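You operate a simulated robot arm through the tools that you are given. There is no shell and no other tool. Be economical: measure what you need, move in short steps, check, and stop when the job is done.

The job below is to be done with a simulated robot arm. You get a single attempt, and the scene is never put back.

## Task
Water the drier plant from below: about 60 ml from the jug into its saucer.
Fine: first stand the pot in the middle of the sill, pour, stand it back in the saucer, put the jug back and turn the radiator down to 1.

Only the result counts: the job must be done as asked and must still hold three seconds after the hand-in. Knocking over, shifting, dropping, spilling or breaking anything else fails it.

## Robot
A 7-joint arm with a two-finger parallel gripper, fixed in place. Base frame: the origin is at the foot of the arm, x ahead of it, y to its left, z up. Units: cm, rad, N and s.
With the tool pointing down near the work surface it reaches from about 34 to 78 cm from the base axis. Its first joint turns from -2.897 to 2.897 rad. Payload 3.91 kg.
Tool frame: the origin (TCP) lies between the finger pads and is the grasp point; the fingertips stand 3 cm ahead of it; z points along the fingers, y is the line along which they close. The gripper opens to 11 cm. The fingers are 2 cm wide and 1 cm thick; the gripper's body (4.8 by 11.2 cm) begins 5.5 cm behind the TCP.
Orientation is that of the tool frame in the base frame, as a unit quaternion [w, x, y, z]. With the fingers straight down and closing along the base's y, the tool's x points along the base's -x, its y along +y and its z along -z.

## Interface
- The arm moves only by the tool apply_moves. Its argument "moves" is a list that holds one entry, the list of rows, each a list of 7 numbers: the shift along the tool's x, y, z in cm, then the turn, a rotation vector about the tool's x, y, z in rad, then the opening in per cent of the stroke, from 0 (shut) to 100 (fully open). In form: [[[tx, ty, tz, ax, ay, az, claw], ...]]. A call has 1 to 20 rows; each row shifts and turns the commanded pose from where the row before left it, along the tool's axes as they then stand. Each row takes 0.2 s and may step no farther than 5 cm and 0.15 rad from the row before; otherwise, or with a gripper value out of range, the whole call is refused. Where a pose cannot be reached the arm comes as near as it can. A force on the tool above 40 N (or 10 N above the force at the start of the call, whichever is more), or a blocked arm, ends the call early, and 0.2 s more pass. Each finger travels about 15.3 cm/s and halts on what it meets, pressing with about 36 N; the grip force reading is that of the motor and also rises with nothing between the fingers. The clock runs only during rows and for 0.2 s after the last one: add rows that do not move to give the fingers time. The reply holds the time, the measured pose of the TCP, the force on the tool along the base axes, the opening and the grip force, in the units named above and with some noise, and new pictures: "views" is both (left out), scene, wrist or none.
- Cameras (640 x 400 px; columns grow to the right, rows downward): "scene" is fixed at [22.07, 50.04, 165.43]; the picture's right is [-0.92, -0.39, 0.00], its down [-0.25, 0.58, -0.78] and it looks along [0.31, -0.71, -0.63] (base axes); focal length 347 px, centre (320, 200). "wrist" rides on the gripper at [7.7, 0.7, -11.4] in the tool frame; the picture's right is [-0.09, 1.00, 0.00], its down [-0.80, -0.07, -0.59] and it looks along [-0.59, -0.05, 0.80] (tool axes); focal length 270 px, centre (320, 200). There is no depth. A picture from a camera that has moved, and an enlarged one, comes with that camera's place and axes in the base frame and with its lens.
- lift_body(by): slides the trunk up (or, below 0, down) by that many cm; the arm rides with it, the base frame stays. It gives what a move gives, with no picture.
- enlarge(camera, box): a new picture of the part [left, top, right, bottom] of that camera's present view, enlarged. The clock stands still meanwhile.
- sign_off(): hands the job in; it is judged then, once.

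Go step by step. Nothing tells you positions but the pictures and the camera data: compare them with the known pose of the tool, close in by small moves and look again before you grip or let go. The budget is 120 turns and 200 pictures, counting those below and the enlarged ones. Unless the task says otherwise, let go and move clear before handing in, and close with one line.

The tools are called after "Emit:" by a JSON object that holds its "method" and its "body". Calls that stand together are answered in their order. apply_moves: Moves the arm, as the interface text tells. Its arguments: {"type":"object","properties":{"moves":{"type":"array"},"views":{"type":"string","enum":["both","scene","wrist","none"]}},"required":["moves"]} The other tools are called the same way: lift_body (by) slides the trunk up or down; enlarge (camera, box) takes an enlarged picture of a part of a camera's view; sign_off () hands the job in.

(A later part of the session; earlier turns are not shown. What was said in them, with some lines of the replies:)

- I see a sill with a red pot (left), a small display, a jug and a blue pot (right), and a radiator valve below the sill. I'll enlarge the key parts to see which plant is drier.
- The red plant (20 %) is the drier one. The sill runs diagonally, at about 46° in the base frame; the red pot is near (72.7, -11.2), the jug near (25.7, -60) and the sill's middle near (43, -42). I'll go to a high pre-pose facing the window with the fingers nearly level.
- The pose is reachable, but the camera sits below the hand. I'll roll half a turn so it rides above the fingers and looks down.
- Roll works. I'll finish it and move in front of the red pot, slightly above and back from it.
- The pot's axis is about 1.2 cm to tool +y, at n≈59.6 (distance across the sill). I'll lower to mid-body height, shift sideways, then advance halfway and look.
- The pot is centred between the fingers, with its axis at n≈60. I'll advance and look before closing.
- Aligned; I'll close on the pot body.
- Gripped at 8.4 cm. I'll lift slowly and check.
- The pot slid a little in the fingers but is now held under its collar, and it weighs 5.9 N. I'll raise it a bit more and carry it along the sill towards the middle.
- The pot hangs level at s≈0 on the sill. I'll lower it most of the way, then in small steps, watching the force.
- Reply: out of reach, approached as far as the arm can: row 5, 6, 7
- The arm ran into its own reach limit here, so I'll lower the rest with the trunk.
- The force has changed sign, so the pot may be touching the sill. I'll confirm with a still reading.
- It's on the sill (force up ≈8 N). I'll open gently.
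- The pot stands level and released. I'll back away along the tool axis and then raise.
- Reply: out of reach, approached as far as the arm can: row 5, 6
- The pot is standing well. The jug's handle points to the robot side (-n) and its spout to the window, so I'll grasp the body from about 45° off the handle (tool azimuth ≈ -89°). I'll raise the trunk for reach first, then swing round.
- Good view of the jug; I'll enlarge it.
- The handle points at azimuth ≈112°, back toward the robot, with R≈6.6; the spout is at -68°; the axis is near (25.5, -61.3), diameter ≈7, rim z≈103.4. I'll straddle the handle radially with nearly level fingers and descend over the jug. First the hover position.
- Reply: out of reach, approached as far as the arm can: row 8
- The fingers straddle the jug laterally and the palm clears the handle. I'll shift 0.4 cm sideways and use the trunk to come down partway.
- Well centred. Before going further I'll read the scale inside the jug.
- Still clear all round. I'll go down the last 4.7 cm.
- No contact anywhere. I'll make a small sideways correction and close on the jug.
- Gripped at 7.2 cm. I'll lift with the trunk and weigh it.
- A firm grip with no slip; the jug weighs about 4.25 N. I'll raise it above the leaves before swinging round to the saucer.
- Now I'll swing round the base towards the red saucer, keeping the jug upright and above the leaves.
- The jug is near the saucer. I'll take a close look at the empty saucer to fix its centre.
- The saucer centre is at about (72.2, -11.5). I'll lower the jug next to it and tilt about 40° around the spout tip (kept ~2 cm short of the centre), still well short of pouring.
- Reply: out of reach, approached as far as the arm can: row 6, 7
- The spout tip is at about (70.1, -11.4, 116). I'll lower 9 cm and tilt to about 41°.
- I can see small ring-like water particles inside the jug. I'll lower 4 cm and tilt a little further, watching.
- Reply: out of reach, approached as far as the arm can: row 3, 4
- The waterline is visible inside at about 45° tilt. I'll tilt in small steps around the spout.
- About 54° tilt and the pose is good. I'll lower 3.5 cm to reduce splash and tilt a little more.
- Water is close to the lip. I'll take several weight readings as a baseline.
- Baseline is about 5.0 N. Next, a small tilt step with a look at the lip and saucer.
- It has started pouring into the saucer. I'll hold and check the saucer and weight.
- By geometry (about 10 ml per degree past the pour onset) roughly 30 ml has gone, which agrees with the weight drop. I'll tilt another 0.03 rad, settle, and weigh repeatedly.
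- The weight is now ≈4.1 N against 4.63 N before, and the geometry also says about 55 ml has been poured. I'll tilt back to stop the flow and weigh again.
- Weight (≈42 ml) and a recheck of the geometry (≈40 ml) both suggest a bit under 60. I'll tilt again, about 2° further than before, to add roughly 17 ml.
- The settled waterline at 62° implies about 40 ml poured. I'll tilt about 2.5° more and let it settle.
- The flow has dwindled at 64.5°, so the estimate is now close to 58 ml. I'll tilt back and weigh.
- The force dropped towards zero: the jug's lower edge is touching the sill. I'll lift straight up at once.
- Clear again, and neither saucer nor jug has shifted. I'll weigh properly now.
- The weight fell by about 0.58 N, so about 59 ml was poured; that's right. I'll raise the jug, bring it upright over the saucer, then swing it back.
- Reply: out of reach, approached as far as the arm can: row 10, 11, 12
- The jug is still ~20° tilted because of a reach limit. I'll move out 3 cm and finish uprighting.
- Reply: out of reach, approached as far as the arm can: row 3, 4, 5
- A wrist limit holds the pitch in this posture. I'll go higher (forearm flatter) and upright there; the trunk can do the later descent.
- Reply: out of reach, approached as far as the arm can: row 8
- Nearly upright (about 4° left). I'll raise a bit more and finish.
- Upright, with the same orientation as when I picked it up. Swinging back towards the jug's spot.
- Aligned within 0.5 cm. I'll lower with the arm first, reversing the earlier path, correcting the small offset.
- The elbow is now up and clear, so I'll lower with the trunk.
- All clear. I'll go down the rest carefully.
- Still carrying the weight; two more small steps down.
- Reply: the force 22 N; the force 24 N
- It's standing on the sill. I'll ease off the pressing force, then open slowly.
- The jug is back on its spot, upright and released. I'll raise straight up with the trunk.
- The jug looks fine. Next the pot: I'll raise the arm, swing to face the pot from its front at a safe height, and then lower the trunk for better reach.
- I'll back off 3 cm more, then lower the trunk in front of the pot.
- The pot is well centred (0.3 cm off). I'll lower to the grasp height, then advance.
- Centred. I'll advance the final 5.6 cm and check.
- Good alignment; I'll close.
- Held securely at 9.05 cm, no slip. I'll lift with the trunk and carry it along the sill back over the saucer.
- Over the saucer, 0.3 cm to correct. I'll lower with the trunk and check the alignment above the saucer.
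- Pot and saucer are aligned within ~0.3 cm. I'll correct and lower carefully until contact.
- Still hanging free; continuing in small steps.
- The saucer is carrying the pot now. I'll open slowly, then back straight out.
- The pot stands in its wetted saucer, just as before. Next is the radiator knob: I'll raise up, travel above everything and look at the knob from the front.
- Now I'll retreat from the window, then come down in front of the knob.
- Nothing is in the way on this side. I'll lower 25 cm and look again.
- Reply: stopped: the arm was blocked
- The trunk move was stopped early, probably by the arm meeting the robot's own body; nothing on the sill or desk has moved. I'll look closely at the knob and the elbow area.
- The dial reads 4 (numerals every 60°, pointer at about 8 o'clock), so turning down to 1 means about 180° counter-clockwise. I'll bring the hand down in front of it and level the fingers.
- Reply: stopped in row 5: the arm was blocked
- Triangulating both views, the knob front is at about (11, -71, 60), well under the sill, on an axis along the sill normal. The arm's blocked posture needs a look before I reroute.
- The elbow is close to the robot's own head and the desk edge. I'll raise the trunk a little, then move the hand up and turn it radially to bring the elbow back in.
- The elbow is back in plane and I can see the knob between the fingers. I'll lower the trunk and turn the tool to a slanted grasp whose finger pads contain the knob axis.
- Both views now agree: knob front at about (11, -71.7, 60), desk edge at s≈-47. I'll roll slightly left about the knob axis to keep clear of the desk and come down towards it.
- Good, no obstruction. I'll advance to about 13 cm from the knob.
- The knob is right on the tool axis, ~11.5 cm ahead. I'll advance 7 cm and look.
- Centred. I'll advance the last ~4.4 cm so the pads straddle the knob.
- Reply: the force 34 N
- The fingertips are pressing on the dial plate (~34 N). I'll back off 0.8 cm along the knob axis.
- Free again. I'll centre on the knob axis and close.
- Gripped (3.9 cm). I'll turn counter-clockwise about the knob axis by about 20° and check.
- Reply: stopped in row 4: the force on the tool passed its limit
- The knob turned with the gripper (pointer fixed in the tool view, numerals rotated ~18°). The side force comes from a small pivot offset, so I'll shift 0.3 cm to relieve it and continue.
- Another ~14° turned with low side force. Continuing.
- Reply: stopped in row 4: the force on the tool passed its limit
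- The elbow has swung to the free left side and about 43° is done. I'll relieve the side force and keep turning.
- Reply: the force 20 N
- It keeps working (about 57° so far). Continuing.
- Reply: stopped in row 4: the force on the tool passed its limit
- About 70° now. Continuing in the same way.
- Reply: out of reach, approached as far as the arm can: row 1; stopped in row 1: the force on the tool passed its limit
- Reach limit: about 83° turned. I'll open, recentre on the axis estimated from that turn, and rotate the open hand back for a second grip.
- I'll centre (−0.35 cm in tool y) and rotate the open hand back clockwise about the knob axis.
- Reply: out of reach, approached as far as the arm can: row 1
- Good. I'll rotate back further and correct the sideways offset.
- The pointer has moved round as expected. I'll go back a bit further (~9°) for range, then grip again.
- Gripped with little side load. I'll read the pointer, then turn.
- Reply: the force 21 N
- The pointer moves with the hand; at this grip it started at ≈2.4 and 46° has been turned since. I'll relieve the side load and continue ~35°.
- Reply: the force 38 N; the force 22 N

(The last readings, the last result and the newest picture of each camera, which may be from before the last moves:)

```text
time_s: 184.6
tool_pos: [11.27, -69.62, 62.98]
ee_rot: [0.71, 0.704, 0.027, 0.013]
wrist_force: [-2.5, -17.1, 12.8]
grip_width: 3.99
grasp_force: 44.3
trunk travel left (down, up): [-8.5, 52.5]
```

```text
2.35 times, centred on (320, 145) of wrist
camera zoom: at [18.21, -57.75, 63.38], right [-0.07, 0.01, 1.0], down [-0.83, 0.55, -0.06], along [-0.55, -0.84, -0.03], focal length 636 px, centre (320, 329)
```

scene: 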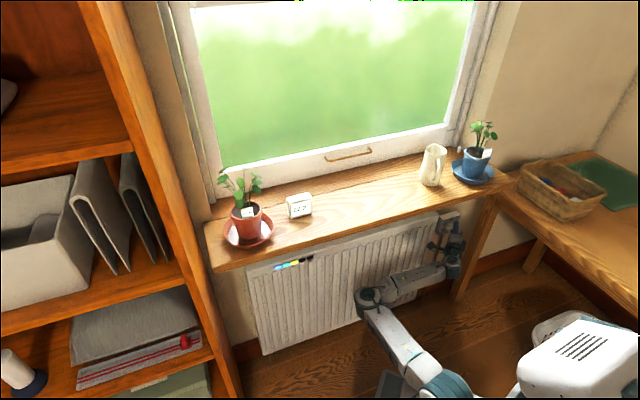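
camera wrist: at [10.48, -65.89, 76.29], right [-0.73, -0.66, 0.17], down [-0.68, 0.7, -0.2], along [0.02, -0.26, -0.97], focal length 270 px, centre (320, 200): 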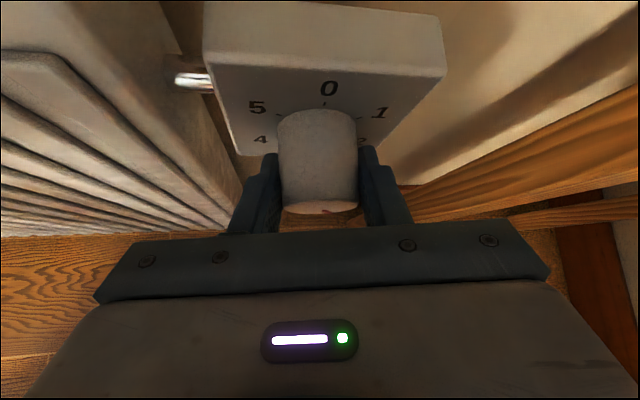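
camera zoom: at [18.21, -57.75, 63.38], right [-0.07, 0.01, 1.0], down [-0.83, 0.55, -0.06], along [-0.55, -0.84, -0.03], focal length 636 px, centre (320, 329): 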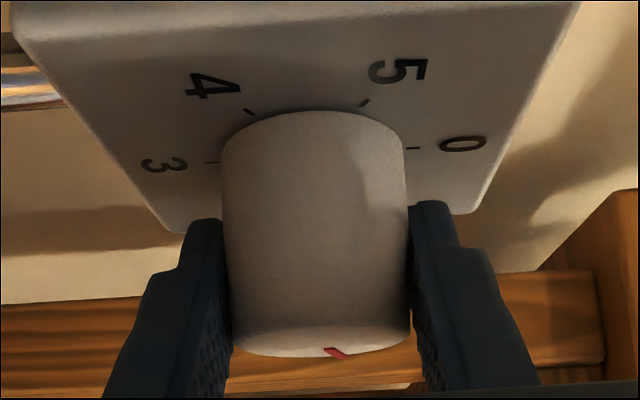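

About 78° turned in this grip, so the pointer should be near 1. I'll release, back off along the knob axis and read the dial.

Emit:
{"method": "apply_moves", "body": {"moves": [[[0, 0, 0, 0, 0, 0, 45], [0, 0, 0, 0, 0, 0, 65], [0, 0, 0, 0, 0, 0, 65], [-1, 0, -1.12, 0, 0, 0, 65], [-1.5, 0, -1.67, 0, 0, 0, 65], [-1.5, 0, -1.67, 0, 0, 0, 65], [-1.5, 0, -1.67, 0, 0, 0, 65], [0, 0, 0, 0, 0, 0, 65]]]}}

Emit:
{"method": "enlarge", "body": {"camera": "scene", "box": [425, 200, 475, 245]}}

Emit:
{"method": "enlarge", "body": {"camera": "wrist", "box": [200, 0, 440, 200]}}

```text
time_s: 186.3
tool_pos: [5.53, -63.85, 63.15]
ee_rot: [0.71, 0.704, 0.027, 0.013]
wrist_force: [-0.2, 0.1, -0.7]
grip_width: 7.17
grasp_force: 0.1
trunk travel left (down, up): [-8.5, 52.5]
camera wrist: at [12.44, -51.93, 63.36], right [-0.07, 0.0, 1.0], down [-0.83, 0.55, -0.06], along [-0.55, -0.84, -0.03], focal length 270 px, centre (320, 200)
```

scene: 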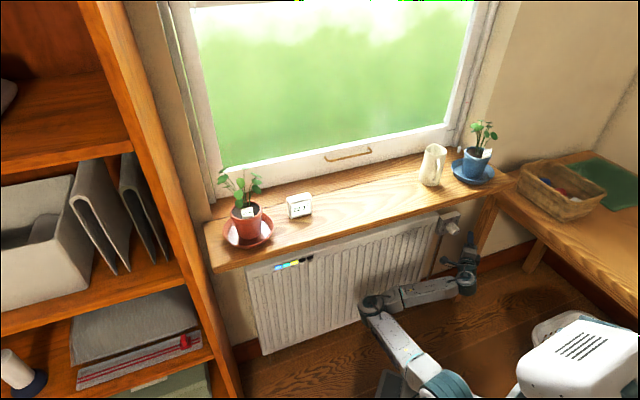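
wrist: 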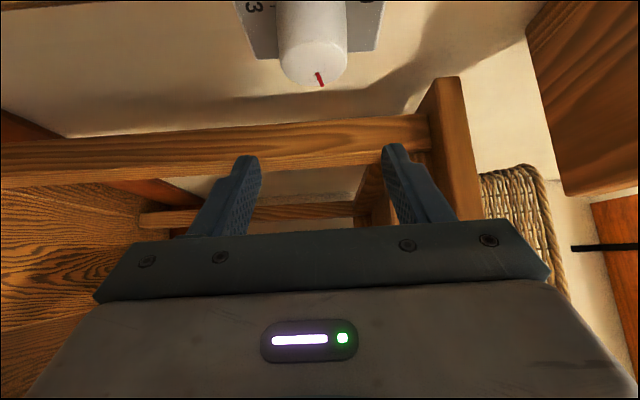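

```text
8.89 times, centred on (450, 222) of scene
camera zoom: at [22.07, 50.04, 165.43], right [-0.92, -0.39, 0.0], down [-0.25, 0.58, -0.78], along [0.31, -0.71, -0.63], focal length 3088 px, centre (-836, 0)
```

zoom: 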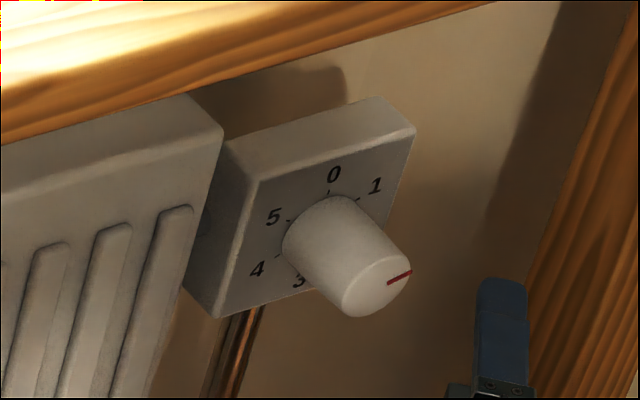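

```text
refused: no pictures are left
```

The pointer reads about 74–76° (1.25), so it needs roughly 15–16° more. No pictures are left, so I'll work from the measured poses: rotate the open hand back 0.35 rad clear of the knob first.

Emit:
{"method": "apply_moves", "body": {"moves": [[[0, 0, 0, 0.0585, 0, 0.065, 65], [0, 0, 0, 0.0585, 0, 0.065, 65], [0, 0, 0, 0.0585, 0, 0.065, 65], [0, 0, 0, 0.0585, 0, 0.065, 65], [0, 0, 0, 0, 0, 0, 65]]], "views": "none"}}

```text
time_s: 187.6
tool_pos: [5.48, -63.9, 62.91]
ee_rot: [0.615, 0.779, -0.063, 0.103]
wrist_force: [0.7, -0.4, -0.3]
grip_width: 7.16
grasp_force: 0.1
trunk travel left (down, up): [-8.5, 52.5]
no pictures are left
```

I'll advance back onto the knob to the previous gripping point and close.

Emit:
{"method": "apply_moves", "body": {"moves": [[[1.09, 0.068, 1.24, 0, 0, 0, 65], [1.09, 0.068, 1.24, 0, 0, 0, 65], [1.09, 0.068, 1.24, 0, 0, 0, 65], [1.09, 0.068, 1.24, 0, 0, 0, 65], [1.08, 0.066, 1.24, 0, 0, 0, 65], [0, 0, 0, 0, 0, 0, 65]]], "views": "none"}}

Emit:
{"method": "apply_moves", "body": {"moves": [[[0, 0, 0, 0, 0, 0, 45], [0, 0, 0, 0, 0, 0, 30], [0, 0, 0, 0, 0, 0, 10], [0, 0, 0, 0, 0, 0, 10]]], "views": "none"}}

```text
time_s: 188.9
tool_pos: [11.15, -69.83, 63.25]
ee_rot: [0.615, 0.779, -0.063, 0.101]
wrist_force: [-0.4, 1.2, -0.6]
grip_width: 7.11
grasp_force: 0.0
trunk travel left (down, up): [-8.5, 52.5]
no pictures are left
```

```text
time_s: 189.9
tool_pos: [11.16, -69.78, 63.12]
ee_rot: [0.614, 0.78, -0.063, 0.101]
wrist_force: [0.1, 11.8, -14.8]
grip_width: 4.01
grasp_force: 44.5
trunk travel left (down, up): [-8.5, 52.5]
no pictures are left
```

Gripped at 4.0 cm again. I'll turn about 16° counter-clockwise.

Emit:
{"method": "apply_moves", "body": {"moves": [[[0, -0.15, 0, 0, 0, 0, 10], [0, 0, 0, -0.0468, 0, -0.052, 10], [0, 0, 0, -0.0468, 0, -0.052, 10], [0, 0, 0, -0.0468, 0, -0.052, 10], [0, 0, 0, -0.0468, 0, -0.052, 10], [0, 0, 0, 0, 0, 0, 10], [0, 0, 0, 0, 0, 0, 10]]], "views": "none"}}

```text
time_s: 191.6
tool_pos: [11.09, -69.8, 63.09]
ee_rot: [0.693, 0.721, 0.01, 0.031]
wrist_force: [1.6, 14.0, -15.9]
grip_width: 4.01
grasp_force: 44.8
trunk travel left (down, up): [-8.5, 52.5]
no pictures are left
```

Turned 15.9°, so the pointer should be at 1. I'll release and back straight out along the knob axis.

Emit:
{"method": "apply_moves", "body": {"moves": [[[0, 0, 0, 0, 0, 0, 45], [0, 0, 0, 0, 0, 0, 65], [0, 0, 0, 0, 0, 0, 65], [-1, 0, -1.12, 0, 0, 0, 65], [-1.5, 0, -1.67, 0, 0, 0, 65], [-1.5, 0, -1.67, 0, 0, 0, 65], [-1.5, 0, -1.67, 0, 0, 0, 65], [-1.5, 0, -1.67, 0, 0, 0, 65], [-1.5, 0, -1.67, 0, 0, 0, 65], [0, 0, 0, 0, 0, 0, 65]]], "views": "none"}}

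```text
time_s: 193.8
tool_pos: [2.1, -60.75, 63.26]
ee_rot: [0.693, 0.72, 0.009, 0.031]
wrist_force: [0.1, -0.3, -0.1]
grip_width: 7.15
grasp_force: 0.1
trunk travel left (down, up): [-8.5, 52.5]
no pictures are left
```

The hand is clear and unloaded. The pot is back in its watered saucer, the jug is on its spot, and the dial should be at 1, so I'm handing in.

Emit:
{"method": "sign_off", "body": {}}

```text
The job is handed in.
```

I poured about 59 ml into the saucer of the drier plant (red pot, 20 %), stood the pot back in it, put the jug back and turned the radiator from 4 to about 1; with no pictures left, I worked out the last 16° of that turn from the arm's position and did not see the final dial reading.
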